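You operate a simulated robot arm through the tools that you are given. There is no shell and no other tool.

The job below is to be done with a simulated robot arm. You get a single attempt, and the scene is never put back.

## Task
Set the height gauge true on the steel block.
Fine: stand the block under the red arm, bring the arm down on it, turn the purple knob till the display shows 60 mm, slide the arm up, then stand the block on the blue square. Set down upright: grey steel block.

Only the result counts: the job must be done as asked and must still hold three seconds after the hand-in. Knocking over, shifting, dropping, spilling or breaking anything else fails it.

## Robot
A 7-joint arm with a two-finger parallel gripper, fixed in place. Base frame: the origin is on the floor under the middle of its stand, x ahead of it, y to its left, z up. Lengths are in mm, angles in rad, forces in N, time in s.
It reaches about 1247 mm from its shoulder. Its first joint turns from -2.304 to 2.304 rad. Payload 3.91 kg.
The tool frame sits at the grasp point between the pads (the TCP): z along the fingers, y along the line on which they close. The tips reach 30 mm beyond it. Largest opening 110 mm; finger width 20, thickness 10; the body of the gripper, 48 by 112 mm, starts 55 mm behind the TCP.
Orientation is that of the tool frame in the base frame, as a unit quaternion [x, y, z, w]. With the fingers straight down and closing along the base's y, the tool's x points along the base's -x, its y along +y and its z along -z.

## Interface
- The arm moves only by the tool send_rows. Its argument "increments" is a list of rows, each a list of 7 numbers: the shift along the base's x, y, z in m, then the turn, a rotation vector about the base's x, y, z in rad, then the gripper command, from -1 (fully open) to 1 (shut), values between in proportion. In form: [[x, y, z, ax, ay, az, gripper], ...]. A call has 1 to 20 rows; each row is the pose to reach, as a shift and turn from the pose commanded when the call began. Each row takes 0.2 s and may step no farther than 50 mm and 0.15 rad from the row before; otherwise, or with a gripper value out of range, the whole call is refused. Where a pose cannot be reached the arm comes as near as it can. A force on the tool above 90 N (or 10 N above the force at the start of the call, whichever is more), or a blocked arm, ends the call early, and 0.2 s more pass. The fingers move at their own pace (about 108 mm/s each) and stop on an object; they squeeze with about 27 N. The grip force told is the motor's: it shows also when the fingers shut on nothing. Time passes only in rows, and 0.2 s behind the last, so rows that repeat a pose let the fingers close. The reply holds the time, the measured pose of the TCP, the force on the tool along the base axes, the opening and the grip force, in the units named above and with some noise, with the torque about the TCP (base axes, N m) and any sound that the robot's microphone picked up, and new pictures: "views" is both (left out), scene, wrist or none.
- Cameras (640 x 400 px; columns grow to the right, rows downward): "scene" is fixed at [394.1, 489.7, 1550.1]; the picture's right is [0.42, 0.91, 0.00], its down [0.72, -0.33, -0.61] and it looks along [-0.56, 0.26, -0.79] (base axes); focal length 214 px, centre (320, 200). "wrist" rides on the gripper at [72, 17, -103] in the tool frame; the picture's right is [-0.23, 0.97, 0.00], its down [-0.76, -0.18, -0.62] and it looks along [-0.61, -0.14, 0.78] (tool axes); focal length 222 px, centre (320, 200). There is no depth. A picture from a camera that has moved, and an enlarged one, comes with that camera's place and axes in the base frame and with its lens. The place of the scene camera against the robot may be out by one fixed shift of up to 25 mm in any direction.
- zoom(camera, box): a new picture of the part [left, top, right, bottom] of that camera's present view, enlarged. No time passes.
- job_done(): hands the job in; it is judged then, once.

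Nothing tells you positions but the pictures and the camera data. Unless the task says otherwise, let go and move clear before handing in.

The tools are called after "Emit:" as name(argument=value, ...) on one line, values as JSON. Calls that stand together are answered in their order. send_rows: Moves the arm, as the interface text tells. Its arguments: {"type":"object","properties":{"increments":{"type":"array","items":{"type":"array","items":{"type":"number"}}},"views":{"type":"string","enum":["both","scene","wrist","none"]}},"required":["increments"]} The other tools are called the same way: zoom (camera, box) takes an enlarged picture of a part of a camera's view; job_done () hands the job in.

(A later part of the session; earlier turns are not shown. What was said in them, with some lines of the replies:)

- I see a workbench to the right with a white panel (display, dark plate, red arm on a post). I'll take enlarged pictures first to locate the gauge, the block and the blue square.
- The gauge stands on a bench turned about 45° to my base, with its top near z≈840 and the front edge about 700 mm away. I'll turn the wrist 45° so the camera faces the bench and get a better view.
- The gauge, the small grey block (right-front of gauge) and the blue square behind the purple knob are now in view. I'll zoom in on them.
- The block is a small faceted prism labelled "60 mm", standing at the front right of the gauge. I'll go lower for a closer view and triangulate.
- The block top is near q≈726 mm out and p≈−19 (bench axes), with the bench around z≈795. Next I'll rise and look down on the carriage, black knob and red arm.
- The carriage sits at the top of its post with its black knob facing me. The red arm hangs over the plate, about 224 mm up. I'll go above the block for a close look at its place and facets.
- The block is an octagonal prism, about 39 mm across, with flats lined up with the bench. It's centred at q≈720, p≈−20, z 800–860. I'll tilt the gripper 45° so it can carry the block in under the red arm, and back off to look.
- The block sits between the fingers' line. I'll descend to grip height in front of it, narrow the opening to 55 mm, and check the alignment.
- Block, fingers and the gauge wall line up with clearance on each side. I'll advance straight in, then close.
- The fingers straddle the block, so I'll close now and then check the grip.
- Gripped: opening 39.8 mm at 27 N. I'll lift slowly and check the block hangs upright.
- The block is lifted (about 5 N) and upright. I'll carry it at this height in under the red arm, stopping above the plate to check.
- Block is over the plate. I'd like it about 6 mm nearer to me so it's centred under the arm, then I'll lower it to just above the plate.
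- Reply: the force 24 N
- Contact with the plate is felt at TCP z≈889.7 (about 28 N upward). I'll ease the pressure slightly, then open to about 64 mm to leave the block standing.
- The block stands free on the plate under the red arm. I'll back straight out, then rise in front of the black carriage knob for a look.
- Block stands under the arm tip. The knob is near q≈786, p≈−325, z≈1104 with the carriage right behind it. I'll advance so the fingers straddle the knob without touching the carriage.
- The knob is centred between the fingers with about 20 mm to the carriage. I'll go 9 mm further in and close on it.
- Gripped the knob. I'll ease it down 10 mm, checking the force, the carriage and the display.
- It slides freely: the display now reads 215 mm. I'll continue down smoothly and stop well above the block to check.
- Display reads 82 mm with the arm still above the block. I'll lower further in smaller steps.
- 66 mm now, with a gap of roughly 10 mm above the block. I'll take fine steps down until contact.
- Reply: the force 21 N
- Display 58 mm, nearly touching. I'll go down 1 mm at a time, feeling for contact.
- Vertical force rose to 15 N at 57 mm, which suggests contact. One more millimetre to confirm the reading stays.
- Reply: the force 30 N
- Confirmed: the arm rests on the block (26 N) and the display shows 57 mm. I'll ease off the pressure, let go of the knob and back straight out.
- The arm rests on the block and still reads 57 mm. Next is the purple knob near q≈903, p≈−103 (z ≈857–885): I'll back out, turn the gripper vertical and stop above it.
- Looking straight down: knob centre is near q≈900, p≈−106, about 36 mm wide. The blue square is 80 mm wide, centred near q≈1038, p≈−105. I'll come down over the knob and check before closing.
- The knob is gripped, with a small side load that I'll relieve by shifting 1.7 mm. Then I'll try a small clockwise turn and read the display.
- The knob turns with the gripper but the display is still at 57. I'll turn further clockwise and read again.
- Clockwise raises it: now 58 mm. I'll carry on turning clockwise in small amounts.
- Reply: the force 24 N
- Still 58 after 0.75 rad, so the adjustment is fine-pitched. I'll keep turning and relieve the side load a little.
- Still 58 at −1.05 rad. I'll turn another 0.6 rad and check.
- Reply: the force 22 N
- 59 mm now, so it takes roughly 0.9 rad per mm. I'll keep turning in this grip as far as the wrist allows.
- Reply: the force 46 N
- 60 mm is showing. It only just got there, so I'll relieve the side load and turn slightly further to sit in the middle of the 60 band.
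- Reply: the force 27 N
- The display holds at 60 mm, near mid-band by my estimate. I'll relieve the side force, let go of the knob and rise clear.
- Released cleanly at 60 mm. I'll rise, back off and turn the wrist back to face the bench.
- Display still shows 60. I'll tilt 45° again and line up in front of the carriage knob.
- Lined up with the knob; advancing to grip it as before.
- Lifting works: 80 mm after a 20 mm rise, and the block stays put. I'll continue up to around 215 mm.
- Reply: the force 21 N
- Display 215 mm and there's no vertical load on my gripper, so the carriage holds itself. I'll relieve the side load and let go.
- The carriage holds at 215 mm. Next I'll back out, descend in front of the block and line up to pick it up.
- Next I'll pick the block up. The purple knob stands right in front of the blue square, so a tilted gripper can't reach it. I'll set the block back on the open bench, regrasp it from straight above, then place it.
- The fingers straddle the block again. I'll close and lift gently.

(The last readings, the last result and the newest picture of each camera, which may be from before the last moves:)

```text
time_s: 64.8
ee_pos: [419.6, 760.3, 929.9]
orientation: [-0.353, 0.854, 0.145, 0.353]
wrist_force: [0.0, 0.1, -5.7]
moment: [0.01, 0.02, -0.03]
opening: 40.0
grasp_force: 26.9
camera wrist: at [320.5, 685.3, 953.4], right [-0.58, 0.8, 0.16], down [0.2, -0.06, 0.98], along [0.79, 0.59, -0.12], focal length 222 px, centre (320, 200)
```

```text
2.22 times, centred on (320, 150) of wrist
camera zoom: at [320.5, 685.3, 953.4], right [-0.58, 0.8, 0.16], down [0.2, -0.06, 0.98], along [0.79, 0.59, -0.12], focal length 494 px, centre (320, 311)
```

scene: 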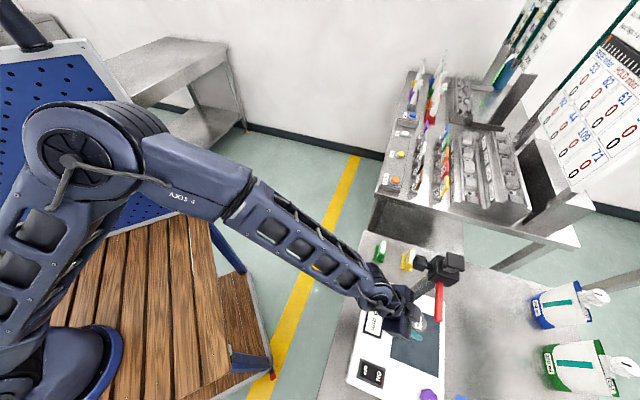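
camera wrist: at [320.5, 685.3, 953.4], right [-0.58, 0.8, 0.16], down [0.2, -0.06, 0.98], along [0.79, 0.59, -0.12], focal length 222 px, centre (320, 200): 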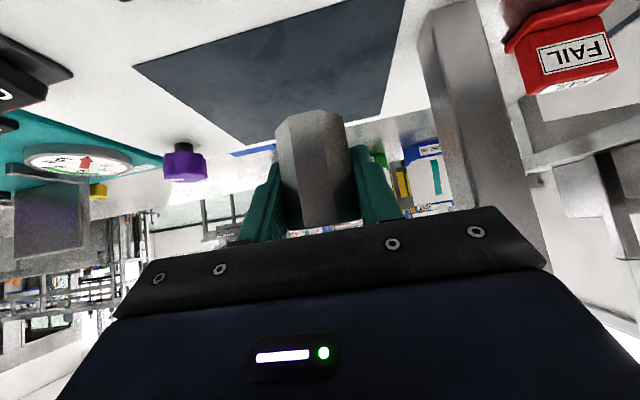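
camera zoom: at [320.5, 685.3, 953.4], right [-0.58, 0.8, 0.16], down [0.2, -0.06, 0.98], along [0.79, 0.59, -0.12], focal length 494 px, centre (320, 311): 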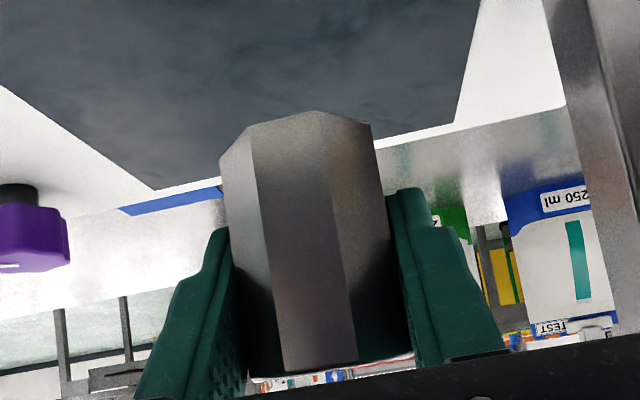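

Block is lifted and level. I'll carry it back to the open bench at the right front of the gauge.

Emit:
send_rows(increments=[[0.011, -0.0415, 0, 0, 0, 0, 1], [0.022, -0.083, 0, 0, 0, 0, 1], [0.0331, -0.1246, 0, 0, 0, 0, 1], [0.0441, -0.1661, 0, 0, 0, 0, 1], [0.0551, -0.2076, 0, 0, 0, 0, 1], [0.0661, -0.2491, 0, 0, 0, 0, 1], [0.0661, -0.2491, -0.025, 0, 0, 0, 1], [0.0661, -0.2491, -0.05, 0, 0, 0, 1], [0.0661, -0.2491, -0.072, 0, 0, 0, 1], [0.0661, -0.2491, -0.072, 0, 0, 0, 1]])

Emit:
zoom(camera="wrist", box=[200, 40, 480, 240])

```text
time_s: 67.0
ee_pos: [484.8, 512.6, 856.4]
orientation: [-0.354, 0.854, 0.146, 0.353]
wrist_force: [-0.4, 0.7, -5.4]
moment: [0.01, 0.03, 0.0]
opening: 39.9
grasp_force: 26.9
camera wrist: at [385.9, 436.1, 880.1], right [-0.58, 0.8, 0.16], down [0.2, -0.06, 0.98], along [0.79, 0.59, -0.12], focal length 222 px, centre (320, 200)
```

scene: 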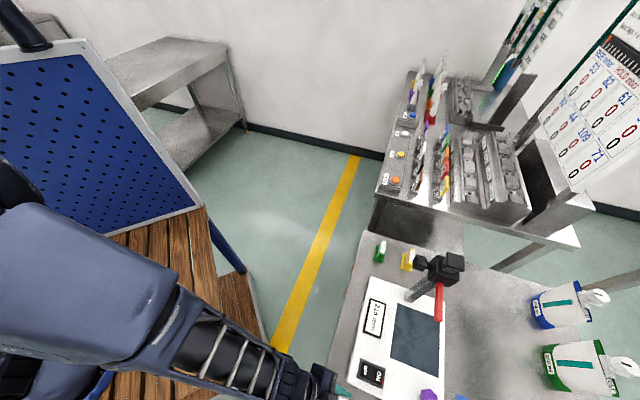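
wrist: 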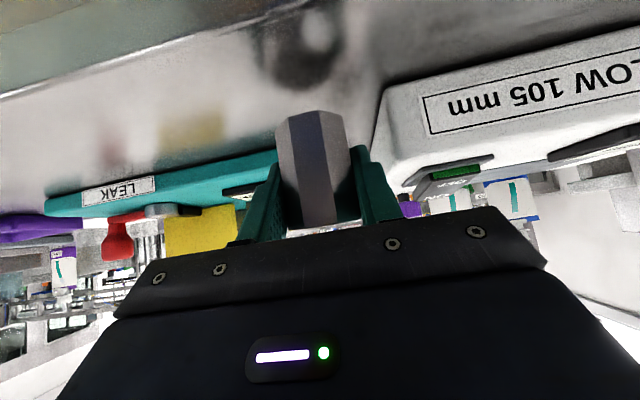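

```text
2.00 times, centred on (340, 140) of wrist
camera zoom: at [385.9, 436.1, 880.1], right [-0.58, 0.8, 0.16], down [0.2, -0.06, 0.98], along [0.79, 0.59, -0.12], focal length 444 px, centre (280, 320)
```

zoom: 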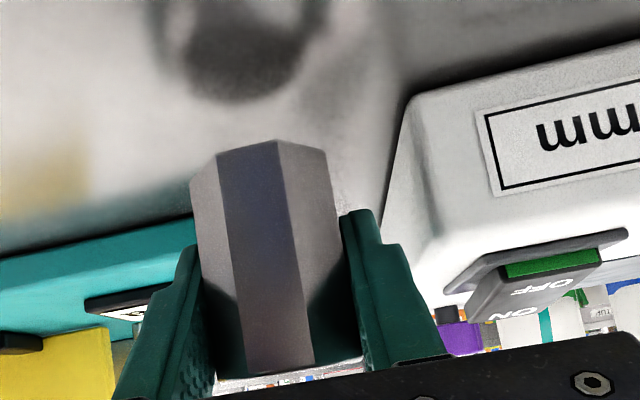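

Emit:
send_rows(increments=[[0, 0, -0.004, 0, 0, 0, 1], [0, 0, -0.008, 0, 0, 0, 1], [0, 0, -0.011, 0, 0, 0, 1], [0, 0, -0.013, 0, 0, 0, 1], [0, 0, -0.013, 0, 0, 0, 1]], views="wrist")

```text
time_s: 68.2
ee_pos: [485.7, 511.5, 844.8]
orientation: [-0.353, 0.854, 0.146, 0.354]
wrist_force: [0.5, 0.3, -4.8]
moment: [-0.05, -0.01, 0.0]
opening: 40.0
grasp_force: 26.6
camera wrist: at [386.3, 435.6, 867.5], right [-0.58, 0.8, 0.16], down [0.2, -0.06, 0.98], along [0.79, 0.59, -0.12], focal length 222 px, centre (320, 200)
```

wrist: 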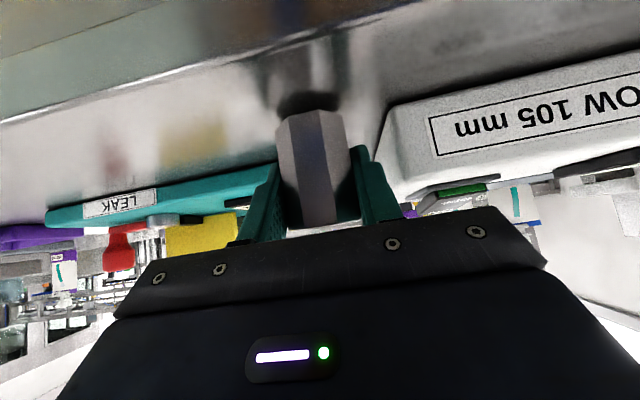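

Not touching yet; a few more fine steps.

Emit:
send_rows(increments=[[0, 0, -0.001, 0, 0, 0, 1], [0, 0, -0.002, 0, 0, 0, 1], [0, 0, -0.003, 0, 0, 0, 1], [0, 0, -0.003, 0, 0, 0, 1]], views="wrist")

```text
time_s: 69.2
ee_pos: [484.8, 511.9, 840.7]
orientation: [-0.353, 0.853, 0.147, 0.354]
wrist_force: [0.3, -0.3, -5.6]
moment: [-0.02, -0.03, 0.01]
opening: 40.1
grasp_force: 27.2
camera wrist: at [386.2, 436.1, 864.4], right [-0.58, 0.8, 0.16], down [0.2, -0.06, 0.98], along [0.79, 0.59, -0.12], focal length 222 px, centre (320, 200)
```

wrist: 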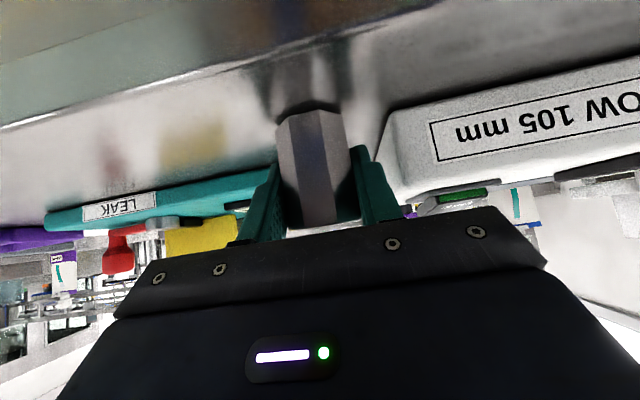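

Emit:
send_rows(increments=[[0, 0, -0.001, 0, 0, 0, 1], [0, 0, -0.002, 0, 0, 0, 1], [0, 0, -0.002, 0, 0, 0, 1]], views="wrist")

Emit:
zoom(camera="wrist", box=[240, 60, 400, 160])

```text
time_s: 70.0
ee_pos: [486.1, 512.4, 839.7]
orientation: [-0.355, 0.853, 0.148, 0.354]
wrist_force: [0.0, 0.4, -5.2]
moment: [0.01, 0.01, 0.0]
opening: 40.0
grasp_force: 27.3
camera wrist: at [386.1, 436.1, 862.4], right [-0.58, 0.8, 0.16], down [0.2, -0.06, 0.98], along [0.79, 0.59, -0.12], focal length 222 px, centre (320, 200)
```

wrist: 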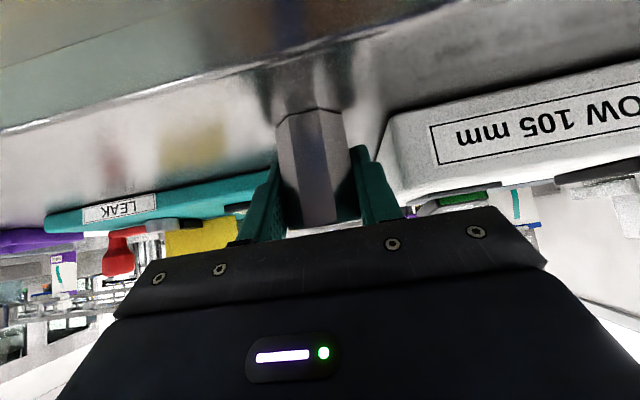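

```text
4.00 times, centred on (320, 110) of wrist
camera zoom: at [386.1, 436.1, 862.4], right [-0.58, 0.8, 0.16], down [0.2, -0.06, 0.98], along [0.79, 0.59, -0.12], focal length 888 px, centre (320, 560)
```

zoom: 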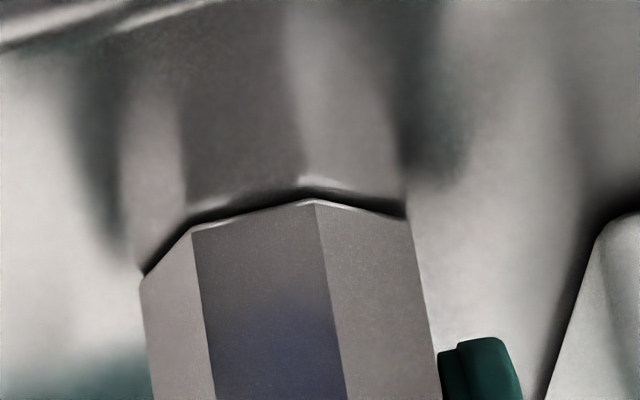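

About 1 mm gap left.

Emit:
send_rows(increments=[[0, 0, -0.001, 0, 0, 0, 1], [0, 0, -0.0018, 0, 0, 0, 1], [0, 0, -0.0018, 0, 0, 0, 1]], views="wrist")

Emit:
zoom(camera="wrist", box=[240, 60, 400, 160])

```text
time_s: 70.8
ee_pos: [486.2, 513.0, 837.6]
orientation: [-0.353, 0.853, 0.147, 0.354]
wrist_force: [-0.9, -6.7, 20.6]
moment: [-0.34, 0.08, -0.06]
opening: 39.8
grasp_force: 27.1
camera wrist: at [386.5, 436.4, 861.6], right [-0.57, 0.8, 0.16], down [0.19, -0.06, 0.98], along [0.79, 0.59, -0.12], focal length 222 px, centre (320, 200)
```

wrist: 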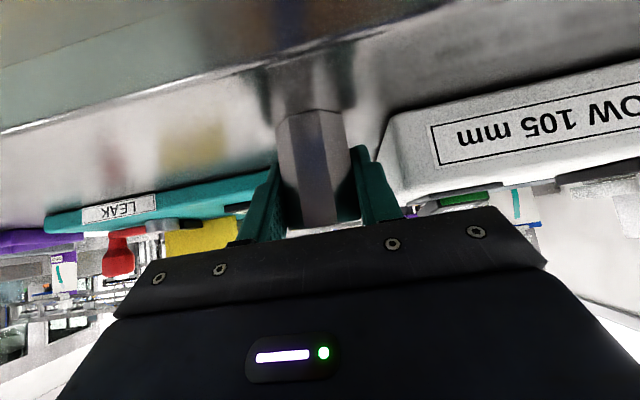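

```text
4.00 times, centred on (320, 110) of wrist
camera zoom: at [386.5, 436.4, 861.6], right [-0.57, 0.8, 0.16], down [0.19, -0.06, 0.98], along [0.79, 0.59, -0.12], focal length 888 px, centre (320, 560)
```

zoom: 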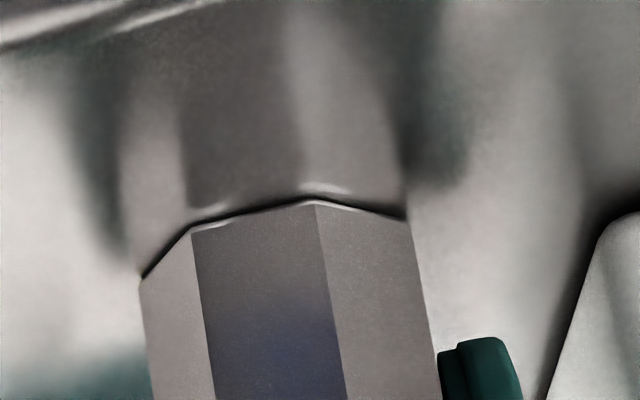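

Contact. I'll ease off, open to 55 mm, and back straight out.

Emit:
send_rows(increments=[[0, 0, 0.001, 0, 0, 0, 1], [0, 0, 0.0015, 0, 0, 0, 1], [0, 0, 0.0015, 0, 0, 0, 0.2], [0, 0, 0.0015, 0, 0, 0, 0], [0, 0, 0.0015, 0, 0, 0, 0], [-0.015, -0.015, 0.0015, 0, 0, 0, 0], [-0.036, -0.036, 0.0015, 0, 0, 0, 0], [-0.06, -0.06, 0.0015, 0, 0, 0, 0], [-0.06, -0.06, 0.0015, 0, 0, 0, 0]], views="both")

Emit:
zoom(camera="wrist", box=[200, 60, 440, 240])

```text
time_s: 72.8
ee_pos: [426.5, 453.0, 839.3]
orientation: [-0.354, 0.854, 0.146, 0.353]
wrist_force: [-0.7, -0.6, 0.8]
moment: [0.04, 0.0, 0.0]
opening: 55.2
grasp_force: 0.1
camera wrist: at [327.6, 376.9, 862.7], right [-0.58, 0.8, 0.16], down [0.2, -0.06, 0.98], along [0.79, 0.59, -0.12], focal length 222 px, centre (320, 200)
```

scene: 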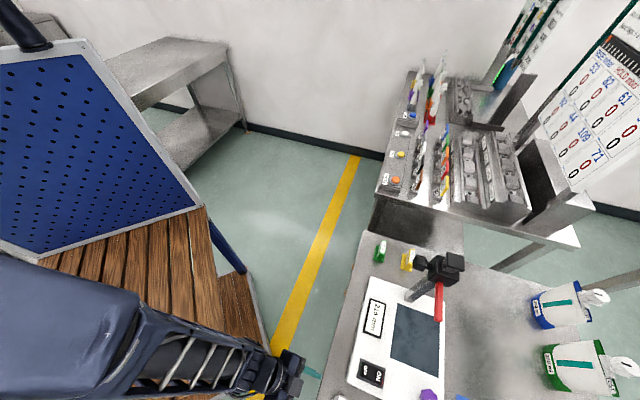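
wrist: 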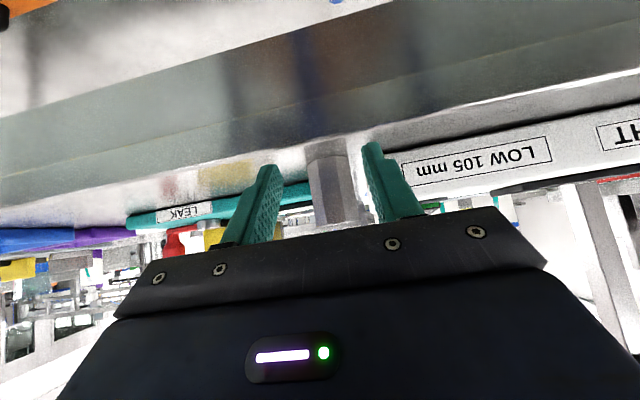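

```text
2.22 times, centred on (320, 150) of wrist
camera zoom: at [327.6, 376.9, 862.7], right [-0.58, 0.8, 0.16], down [0.2, -0.06, 0.98], along [0.79, 0.59, -0.12], focal length 494 px, centre (320, 311)
```

zoom: 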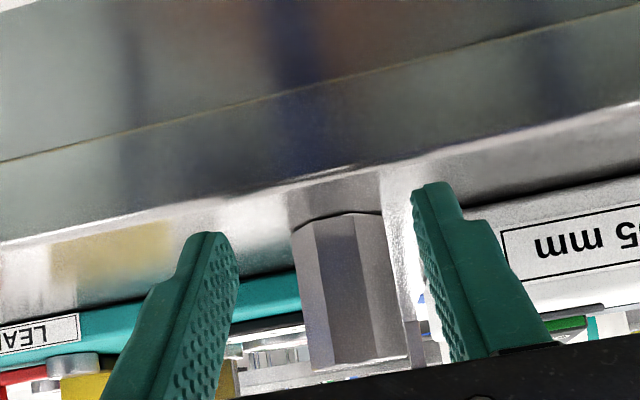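

The block stands by itself on the bench. I'll rise, turn the gripper vertical, and come over it.

Emit:
send_rows(increments=[[0, 0, 0.045, 0, 0, 0, 0], [0, 0, 0.09, 0, 0, 0, 0], [0, 0, 0.13, -0.0925, 0.0925, 0, 0], [0.0123, 0.0123, 0.13, -0.185, 0.185, 0, 0], [0.0246, 0.0246, 0.13, -0.2775, 0.2775, 0, 0], [0.037, 0.037, 0.13, -0.37, 0.37, 0, -0.05], [0.0493, 0.0493, 0.13, -0.4625, 0.4625, 0, -0.05], [0.0616, 0.0616, 0.13, -0.555, 0.555, 0, -0.05], [0.0616, 0.0616, 0.13, -0.555, 0.555, 0, -0.05]])

Emit:
zoom(camera="wrist", box=[220, 40, 460, 200])

```text
time_s: 74.8
ee_pos: [488.4, 513.0, 968.7]
orientation: [-0.382, 0.924, 0.0, -0.001]
wrist_force: [-0.3, -0.2, -0.1]
moment: [-0.01, 0.0, -0.01]
opening: 57.7
grasp_force: 0.0
camera wrist: at [425.4, 473.9, 1074.0], right [-0.53, 0.85, 0.0], down [0.66, 0.41, 0.62], along [0.53, 0.33, -0.78], focal length 222 px, centre (320, 200)
```

scene: 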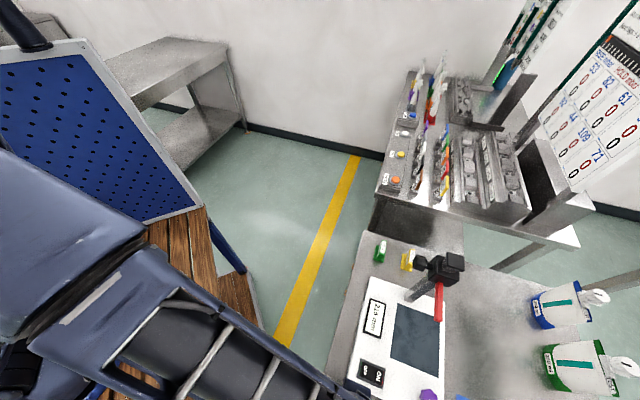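
wrist: 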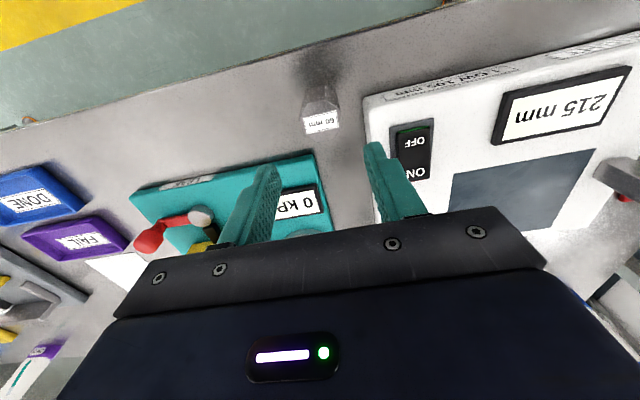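

```text
2.50 times, centred on (340, 120) of wrist
camera zoom: at [425.4, 473.9, 1074.0], right [-0.53, 0.85, 0.0], down [0.66, 0.41, 0.62], along [0.53, 0.33, -0.78], focal length 555 px, centre (270, 400)
```

zoom: 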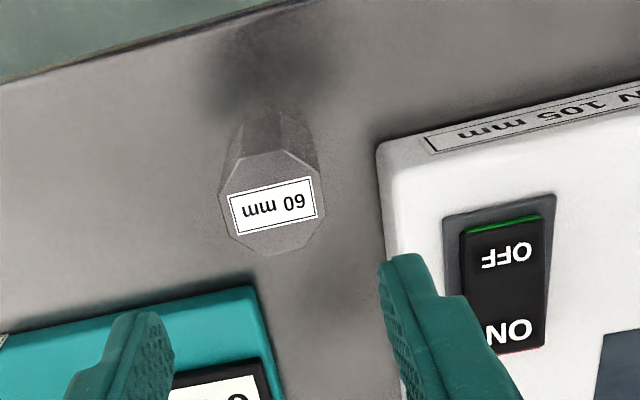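

The block top is at q≈709, p≈−18, right under the gripper. Descending straight down over it.

Emit:
send_rows(increments=[[0, 0.0013, -0.03, 0, 0, 0, 0], [0, 0.0013, -0.06, 0, 0, 0, 0], [0, 0.0013, -0.07, 0, 0, 0, 0], [0, 0.0013, -0.07, 0, 0, 0, 0]], views="wrist")

Emit:
zoom(camera="wrist", box=[220, 60, 420, 220])

```text
time_s: 75.8
ee_pos: [488.7, 514.7, 899.2]
orientation: [-0.383, 0.924, 0.0, 0.0]
wrist_force: [0.1, 0.6, 0.3]
moment: [0.02, 0.02, -0.02]
opening: 54.9
grasp_force: 0.0
camera wrist: at [425.2, 474.6, 1003.1], right [-0.53, 0.85, 0.0], down [0.66, 0.41, 0.62], along [0.53, 0.33, -0.78], focal length 222 px, centre (320, 200)
```

wrist: 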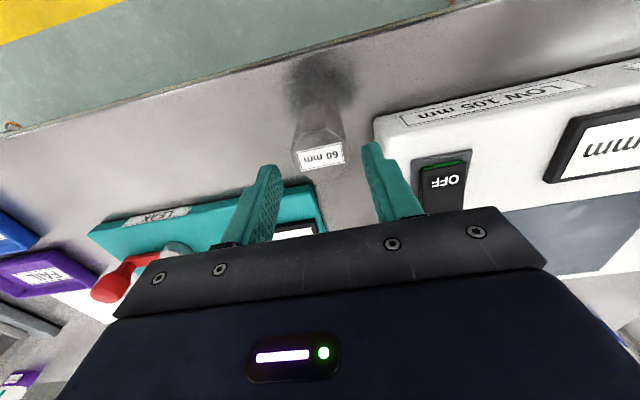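

```text
2.50 times, centred on (320, 140) of wrist
camera zoom: at [425.2, 474.6, 1003.1], right [-0.53, 0.85, 0.0], down [0.66, 0.41, 0.62], along [0.53, 0.33, -0.78], focal length 555 px, centre (320, 350)
```

zoom: 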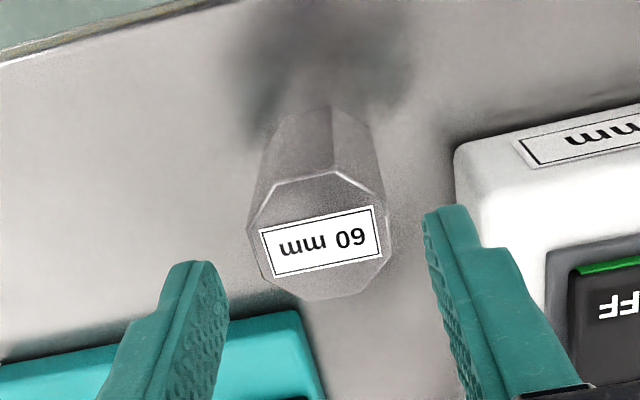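

Well aligned. Down to grip height and close.

Emit:
send_rows(increments=[[-0.0005, -0.0005, -0.02, 0, 0, 0, 0], [-0.0005, -0.0005, -0.04, 0, 0, 0, 0], [-0.0005, -0.0005, -0.058, 0, 0, 0, 0], [-0.0005, -0.0005, -0.058, 0, 0, 0, 0], [-0.0005, -0.0005, -0.058, 0, 0, 0, 0.2], [-0.0005, -0.0005, -0.058, 0, 0, 0, 0.5], [-0.0005, -0.0005, -0.058, 0, 0, 0, 1], [-0.0005, -0.0005, -0.058, 0, 0, 0, 1]], views="wrist")

Emit:
zoom(camera="wrist", box=[220, 60, 420, 220])

```text
time_s: 77.6
ee_pos: [486.1, 513.6, 842.8]
orientation: [-0.383, 0.924, 0.0, 0.0]
wrist_force: [-0.5, 1.3, 0.4]
moment: [0.1, -0.08, -0.01]
opening: 39.9
grasp_force: 27.0
camera wrist: at [424.5, 473.9, 946.6], right [-0.53, 0.85, 0.0], down [0.66, 0.41, 0.62], along [0.53, 0.33, -0.78], focal length 222 px, centre (320, 200)
```

wrist: 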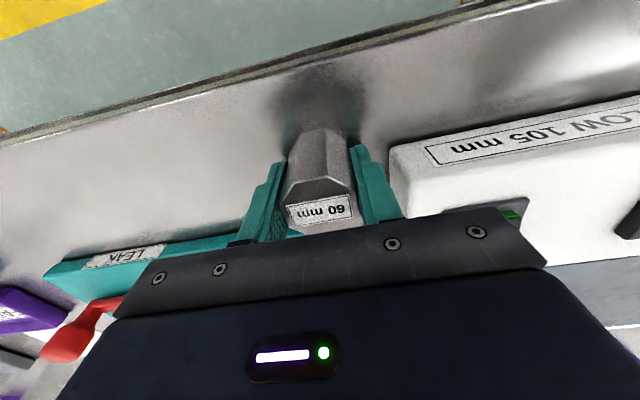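

```text
2.50 times, centred on (320, 140) of wrist
camera zoom: at [424.5, 473.9, 946.6], right [-0.53, 0.85, 0.0], down [0.66, 0.41, 0.62], along [0.53, 0.33, -0.78], focal length 555 px, centre (320, 350)
```

zoom: 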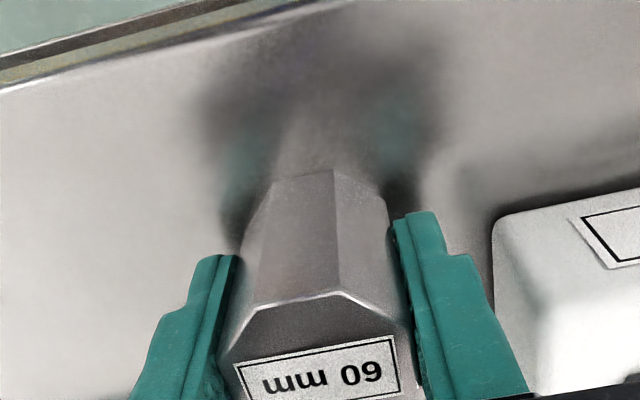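

Gripped from above. I'll lift high, shift left, and carry it over the gauge's back edge to above the blue square.

Emit:
send_rows(increments=[[0, 0, 0.01, 0, 0, 0, 1], [0, 0, 0.04, 0, 0, 0, 1], [0, 0, 0.08, 0, 0, 0, 1], [0, 0, 0.12, 0, 0, 0, 1], [0, 0, 0.16, 0, 0, 0, 1], [-0.0205, 0.0205, 0.16, 0, 0, 0, 1], [-0.041, 0.041, 0.16, 0, 0, 0, 1], [-0.0615, 0.0615, 0.16, 0, 0, 0, 1], [-0.0324, 0.0906, 0.16, 0, 0, 0, 1], [-0.0033, 0.1197, 0.16, 0, 0, 0, 1], [0.0258, 0.1488, 0.16, 0, 0, 0, 1], [0.0549, 0.1779, 0.16, 0, 0, 0, 1], [0.084, 0.207, 0.16, 0, 0, 0, 1], [0.1131, 0.2361, 0.16, 0, 0, 0, 1], [0.1422, 0.2652, 0.16, 0, 0, 0, 1], [0.1711, 0.2941, 0.16, 0, 0, 0, 1], [0.1711, 0.2941, 0.16, 0, 0, 0, 1]])

Emit:
zoom(camera="wrist", box=[200, 20, 440, 220])

Emit:
zoom(camera="scene", box=[340, 220, 500, 400])

```text
time_s: 81.2
ee_pos: [656.2, 808.3, 999.2]
orientation: [-0.383, 0.924, -0.001, -0.001]
wrist_force: [-0.4, -0.2, -5.8]
moment: [0.01, 0.01, -0.02]
opening: 40.1
grasp_force: 26.9
camera wrist: at [594.1, 768.4, 1104.0], right [-0.53, 0.85, 0.0], down [0.66, 0.41, 0.62], along [0.53, 0.33, -0.78], focal length 222 px, centre (320, 200)
```

scene: 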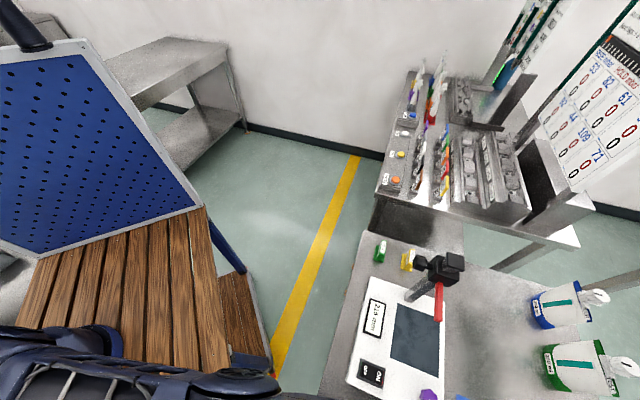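
wrist: 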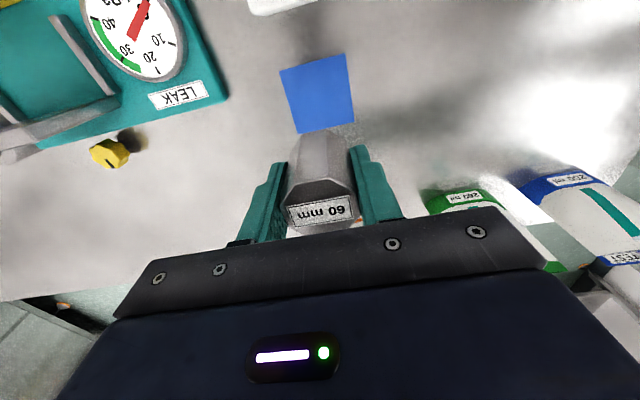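

```text
2.00 times, centred on (320, 120) of wrist
camera zoom: at [594.1, 768.4, 1104.0], right [-0.53, 0.85, 0.0], down [0.66, 0.41, 0.62], along [0.53, 0.33, -0.78], focal length 444 px, centre (320, 360)
```

zoom: 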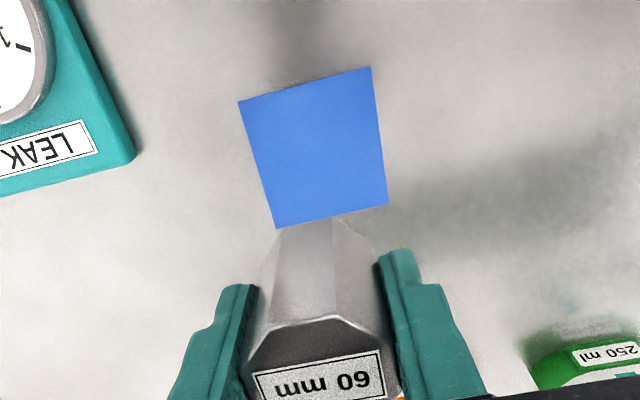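

```text
2.22 times, centred on (420, 310) of scene
camera zoom: at [394.1, 489.7, 1550.1], right [0.42, 0.91, 0.0], down [0.72, -0.33, -0.61], along [-0.56, 0.26, -0.79], focal length 477 px, centre (98, -44)
```

zoom: 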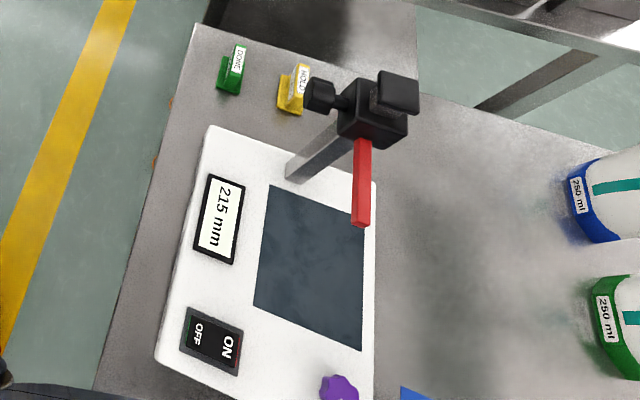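

The block hangs over the blue square, whose centre I take as q≈1037, p≈−106. I'll trim about 2 mm and lower to just above the bench.

Emit:
send_rows(increments=[[0.0025, 0, -0.03, 0, 0, 0, 1], [0.0025, 0, -0.065, 0, 0, 0, 1], [0.0025, 0, -0.1, 0, 0, 0, 1], [0.0025, 0, -0.13, 0, 0, 0, 1], [0.0025, 0, -0.148, 0, 0, 0, 1], [0.0025, 0, -0.148, 0, 0, 0, 1]], views="wrist")

Emit:
zoom(camera="wrist", box=[200, 60, 440, 240])

```text
time_s: 82.6
ee_pos: [661.7, 808.2, 852.1]
orientation: [-0.383, 0.924, 0.0, 0.0]
wrist_force: [-0.3, -0.4, -6.3]
moment: [-0.02, 0.0, -0.02]
opening: 39.9
grasp_force: 26.9
camera wrist: at [599.3, 769.2, 958.2], right [-0.53, 0.85, 0.0], down [0.66, 0.41, 0.62], along [0.53, 0.33, -0.78], focal length 222 px, centre (320, 200)
```

wrist: 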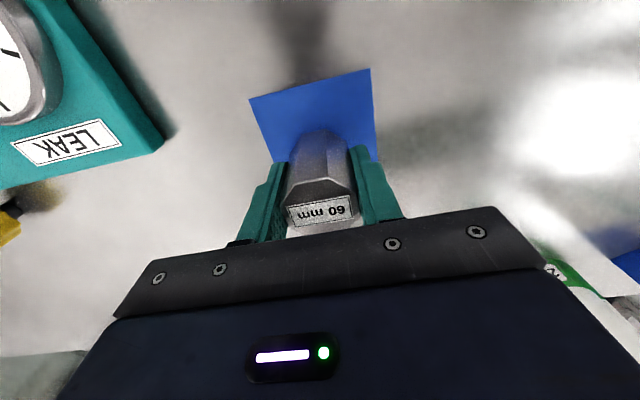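

```text
2.22 times, centred on (320, 150) of wrist
camera zoom: at [599.3, 769.2, 958.2], right [-0.53, 0.85, 0.0], down [0.66, 0.41, 0.62], along [0.53, 0.33, -0.78], focal length 494 px, centre (320, 311)
```

zoom: 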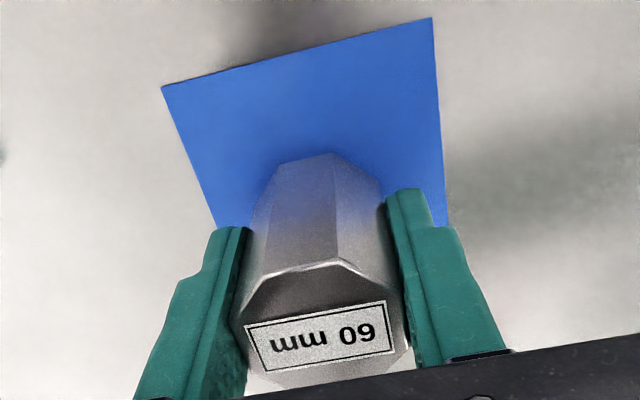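

Centred to within a couple of millimetres; trimming and lowering gently to contact.

Emit:
send_rows(increments=[[-0.0014, 0, -0.003, 0, 0, 0, 1], [-0.0028, 0, -0.006, 0, 0, 0, 1], [-0.0028, 0, -0.008, 0, 0, 0, 1], [-0.0028, 0, -0.008, 0, 0, 0, 1]], views="wrist")

Emit:
zoom(camera="wrist", box=[240, 60, 400, 180])

```text
time_s: 83.6
ee_pos: [657.8, 808.1, 844.7]
orientation: [-0.383, 0.924, 0.0, -0.001]
wrist_force: [-0.3, 0.3, -6.3]
moment: [0.02, 0.01, 0.0]
opening: 39.8
grasp_force: 26.7
camera wrist: at [596.0, 769.1, 949.2], right [-0.53, 0.85, 0.0], down [0.66, 0.41, 0.62], along [0.53, 0.33, -0.78], focal length 222 px, centre (320, 200)
```

wrist: 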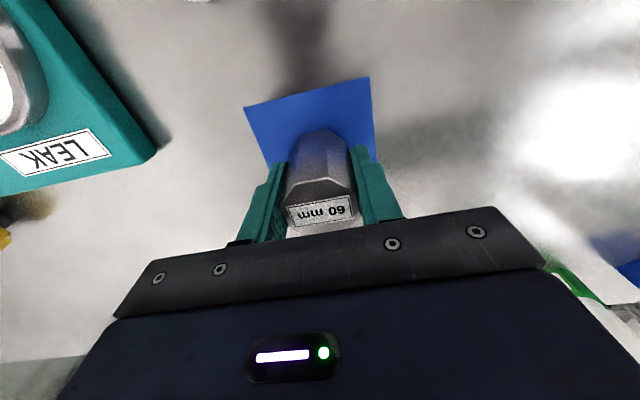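

```text
3.33 times, centred on (320, 120) of wrist
camera zoom: at [596.0, 769.1, 949.2], right [-0.53, 0.85, 0.0], down [0.66, 0.41, 0.62], along [0.53, 0.33, -0.78], focal length 740 px, centre (320, 467)
```

zoom: 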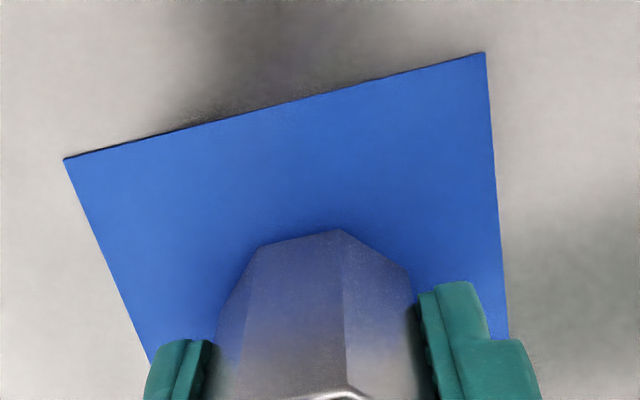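

Emit:
send_rows(increments=[[0, 0, -0.001, 0, 0, 0, 1], [0, 0, -0.002, 0, 0, 0, 1], [0, 0, -0.002, 0, 0, 0, 1]], views="none")

```text
time_s: 84.4
ee_pos: [658.3, 808.2, 842.5]
orientation: [-0.383, 0.924, 0.0, 0.0]
wrist_force: [-0.3, 0.3, -5.3]
moment: [-0.01, 0.02, 0.0]
opening: 39.7
grasp_force: 26.8
```

No contact yet; I'll continue in single-millimetre steps.

Emit:
send_rows(increments=[[0, 0, -0.001, 0, 0, 0, 1], [0, 0, -0.0015, 0, 0, 0, 1], [0, 0, -0.0015, 0, 0, 0, 1]], views="none")

```text
time_s: 85.2
ee_pos: [657.5, 808.1, 840.7]
orientation: [-0.383, 0.924, -0.001, 0.001]
wrist_force: [1.6, 0.2, -0.1]
moment: [0.05, -0.14, 0.01]
opening: 39.8
grasp_force: 27.1
```

Light contact has begun. Another 0.7 mm to seat it, then I'll release.

Emit:
send_rows(increments=[[0, 0, -0.0007, 0, 0, 0, 1], [0, 0, -0.0007, 0, 0, 0, 1]], views="wrist")

Emit:
zoom(camera="wrist", box=[240, 60, 400, 180])

```text
time_s: 85.8
ee_pos: [658.0, 807.2, 841.7]
orientation: [-0.382, 0.924, 0.0, 0.001]
wrist_force: [-0.9, -4.0, 10.0]
moment: [-0.35, 0.1, -0.04]
opening: 40.1
grasp_force: 27.0
camera wrist: at [594.8, 768.6, 946.5], right [-0.53, 0.85, 0.0], down [0.66, 0.41, 0.62], along [0.53, 0.33, -0.78], focal length 222 px, centre (320, 200)
```

wrist: 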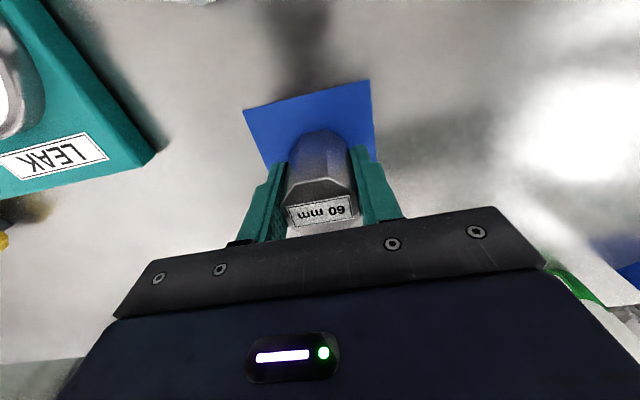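

```text
3.33 times, centred on (320, 120) of wrist
camera zoom: at [594.8, 768.6, 946.5], right [-0.53, 0.85, 0.0], down [0.66, 0.41, 0.62], along [0.53, 0.33, -0.78], focal length 740 px, centre (320, 467)
```

zoom: 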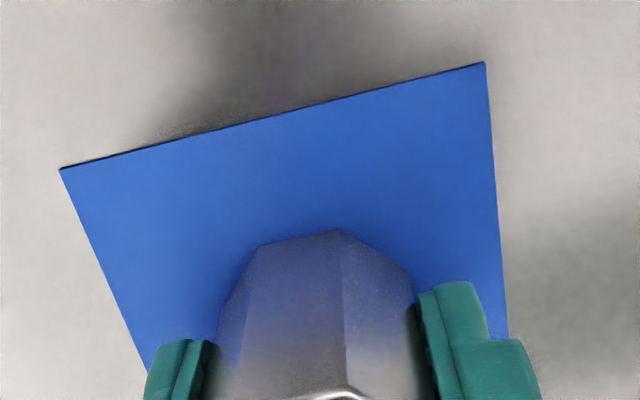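

Emit:
send_rows(increments=[[0, 0, 0.0007, 0, 0, 0, 1], [0, 0, 0.0007, 0, 0, 0, 0.2], [0, 0, 0.0007, 0, 0, 0, -0.1], [0, 0, 0.0007, 0, 0, 0, -0.2], [0, 0, 0.0007, 0, 0, 0, -0.2], [0, 0, 0.02, 0, 0, 0, -0.2], [0, 0, 0.05, 0, 0, 0, -0.2], [0, 0, 0.09, 0, 0, 0, -0.2], [0, 0, 0.13, 0, 0, 0, -0.2], [0, 0, 0.13, 0, 0, 0, -0.2]], views="both")

Emit:
zoom(camera="wrist", box=[200, 20, 440, 220])

```text
time_s: 88.0
ee_pos: [659.1, 808.4, 971.1]
orientation: [-0.383, 0.924, 0.0, 0.0]
wrist_force: [0.1, -0.3, -0.9]
moment: [-0.03, 0.0, -0.02]
opening: 65.7
grasp_force: 0.1
camera wrist: at [595.9, 767.7, 1076.3], right [-0.53, 0.85, 0.0], down [0.66, 0.41, 0.62], along [0.53, 0.33, -0.78], focal length 222 px, centre (320, 200)
```

scene: 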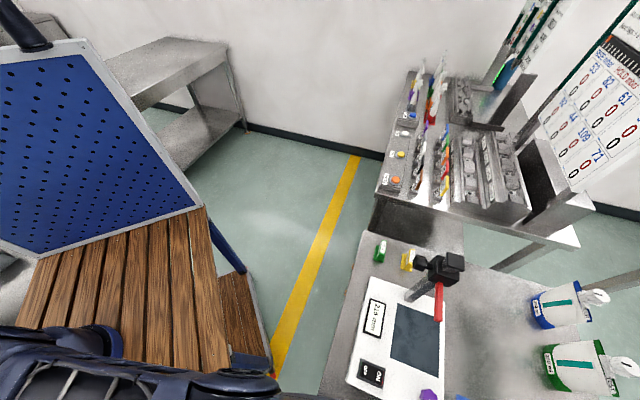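
wrist: 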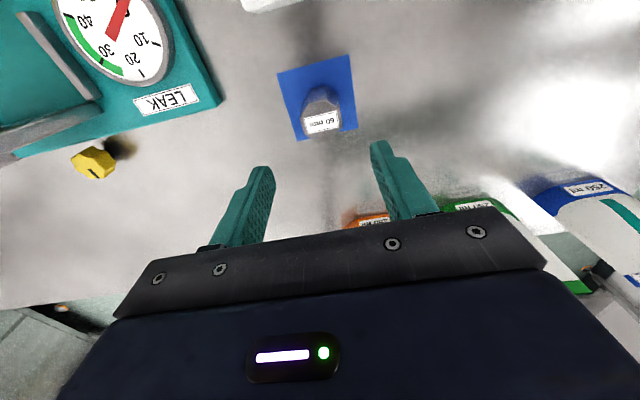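

```text
2.00 times, centred on (320, 120) of wrist
camera zoom: at [595.9, 767.7, 1076.3], right [-0.53, 0.85, 0.0], down [0.66, 0.41, 0.62], along [0.53, 0.33, -0.78], focal length 444 px, centre (320, 360)
```

zoom: 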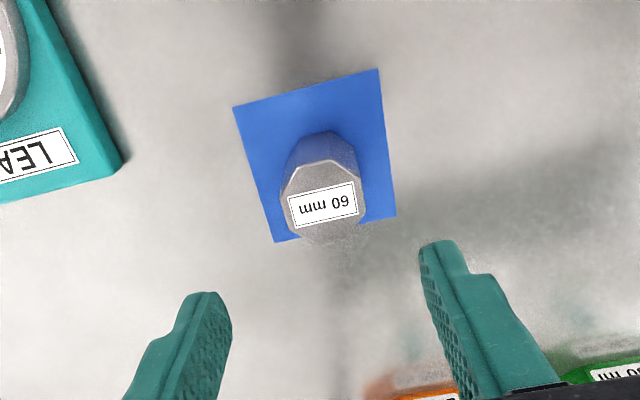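

The block stands upright in the middle of the blue square. I'll retreat well clear and take a last look at everything.

Emit:
send_rows(increments=[[0, 0, 0.04, 0, 0, 0, -0.2], [0, 0, 0.08, 0, 0, 0, -0.2], [-0.03, -0.03, 0.09, 0, 0, 0, -0.2], [-0.06, -0.06, 0.09, 0, 0, 0, -0.2], [-0.09, -0.09, 0.09, 0, 0, 0, -0.2], [-0.12, -0.12, 0.09, 0, 0, 0, -0.2], [-0.15, -0.15, 0.09, 0, 0, 0, -0.2], [-0.18, -0.18, 0.1, 0, 0, 0, -0.2], [-0.21, -0.21, 0.13, 0, 0, 0, -0.2], [-0.24, -0.24, 0.15, 0, 0, 0, -0.2], [-0.27, -0.27, 0.17, 0, 0, 0, -0.2], [-0.3, -0.3, 0.19, 0, 0, 0, -0.2], [-0.3, -0.3, 0.19, 0, 0, 0, -0.2]])

Emit:
zoom(camera="wrist", box=[240, 60, 480, 240])

Emit:
zoom(camera="scene", box=[340, 220, 500, 400])

```text
refused: row 9 steps farther than a row can; nothing moved
```

```text
2.22 times, centred on (360, 150) of wrist
camera zoom: at [595.9, 767.7, 1076.3], right [-0.53, 0.85, 0.0], down [0.66, 0.41, 0.62], along [0.53, 0.33, -0.78], focal length 494 px, centre (231, 311)
```

zoom: 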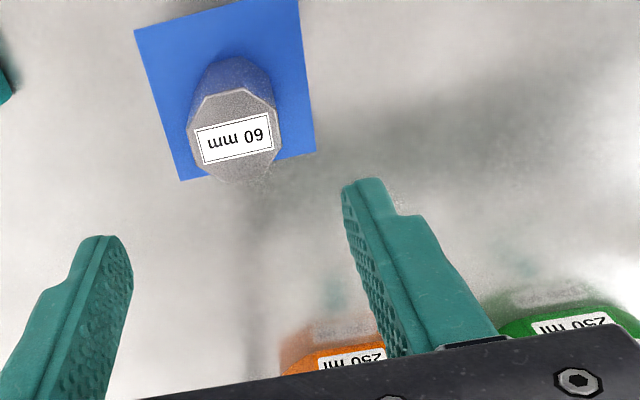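

```text
2.22 times, centred on (420, 310) of scene
camera zoom: at [394.1, 489.7, 1550.1], right [0.42, 0.91, 0.0], down [0.72, -0.33, -0.61], along [-0.56, 0.26, -0.79], focal length 477 px, centre (98, -44)
```

zoom: 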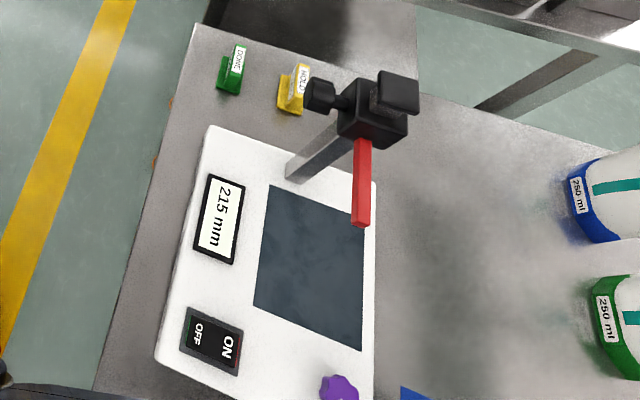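

That retreat was refused because one step was too long; nothing moved. I'll send it again with smaller steps.

Emit:
send_rows(increments=[[0, 0, 0.04, 0, 0, 0, -0.2], [0, 0, 0.08, 0, 0, 0, -0.2], [-0.03, -0.03, 0.09, 0, 0, 0, -0.2], [-0.06, -0.06, 0.095, 0, 0, 0, -0.2], [-0.09, -0.09, 0.1, 0, 0, 0, -0.2], [-0.12, -0.12, 0.105, 0, 0, 0, -0.2], [-0.15, -0.15, 0.11, 0, 0, 0, -0.2], [-0.18, -0.18, 0.115, 0, 0, 0, -0.2], [-0.21, -0.21, 0.12, 0, 0, 0, -0.2], [-0.24, -0.24, 0.125, 0, 0, 0, -0.2], [-0.27, -0.27, 0.13, 0, 0, 0, -0.2], [-0.3, -0.3, 0.135, 0, 0, 0, -0.2], [-0.3, -0.3, 0.18, 0, 0, 0, -0.2], [-0.3, -0.3, 0.22, 0, 0, 0, -0.2], [-0.3, -0.3, 0.22, 0, 0, 0, -0.2]])

Emit:
zoom(camera="wrist", box=[240, 60, 480, 240])

Emit:
zoom(camera="scene", box=[340, 220, 500, 400])

```text
time_s: 91.2
ee_pos: [358.4, 507.8, 1192.3]
orientation: [-0.383, 0.924, 0.001, 0.0]
wrist_force: [-0.1, 0.7, -0.6]
moment: [0.0, 0.03, 0.01]
opening: 66.0
grasp_force: 0.1
out of reach, approached as far as the arm can: row 2
camera wrist: at [295.7, 469.5, 1296.2], right [-0.53, 0.85, 0.0], down [0.66, 0.41, 0.62], along [0.53, 0.33, -0.78], focal length 222 px, centre (320, 200)
```

scene: 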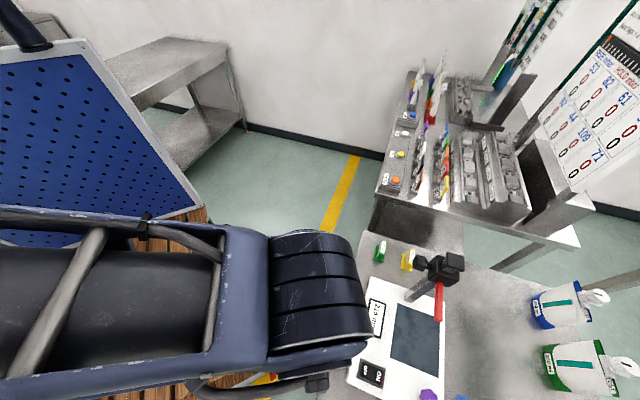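
wrist: 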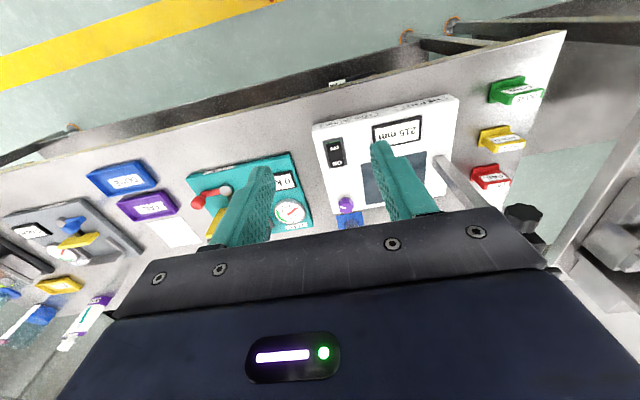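

```text
2.22 times, centred on (360, 150) of wrist
camera zoom: at [295.7, 469.5, 1296.2], right [-0.53, 0.85, 0.0], down [0.66, 0.41, 0.62], along [0.53, 0.33, -0.78], focal length 494 px, centre (231, 311)
```

zoom: 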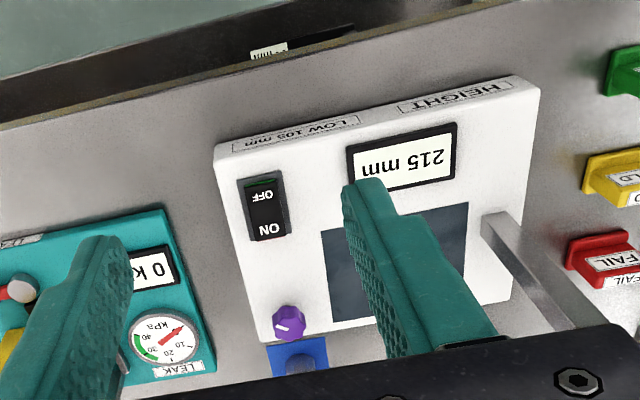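

```text
2.22 times, centred on (420, 310) of scene
camera zoom: at [394.1, 489.7, 1550.1], right [0.42, 0.91, 0.0], down [0.72, -0.33, -0.61], along [-0.56, 0.26, -0.79], focal length 477 px, centre (98, -44)
```

zoom: 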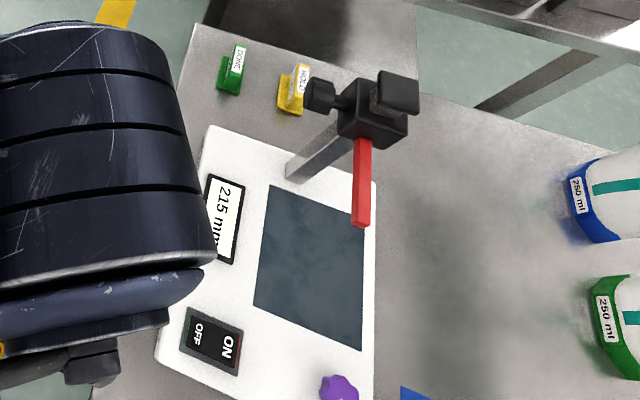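

Final check: the display shows 215 mm with the arm up, the block stands on the blue square, and the gauge and its neighbours haven't moved. My arm is clear, so I'm handing in.

Emit:
job_done()

```text
The job is handed in.
```

The height gauge is set on the steel block, and I've handed the job in. I don't have the verdict.

- **Setting:** With the red arm resting on the 60 mm block, the display first read 57 mm. I turned the purple knob clockwise until it read 60 mm, then a little further so it wasn't right at the edge of 60.
- **Arm:** I slid the red arm back up and let go. It stayed in place, and the display read 215 mm, compared with 224 mm at the start.
- **Block:** It is standing upright, close to the middle of the blue square. To get it there I set it down once on the open bench and picked it up again from above, because the knob was in the way of the first grip.

In the last pictures the gauge and the things around it hadn't moved, and the robot arm was well clear.
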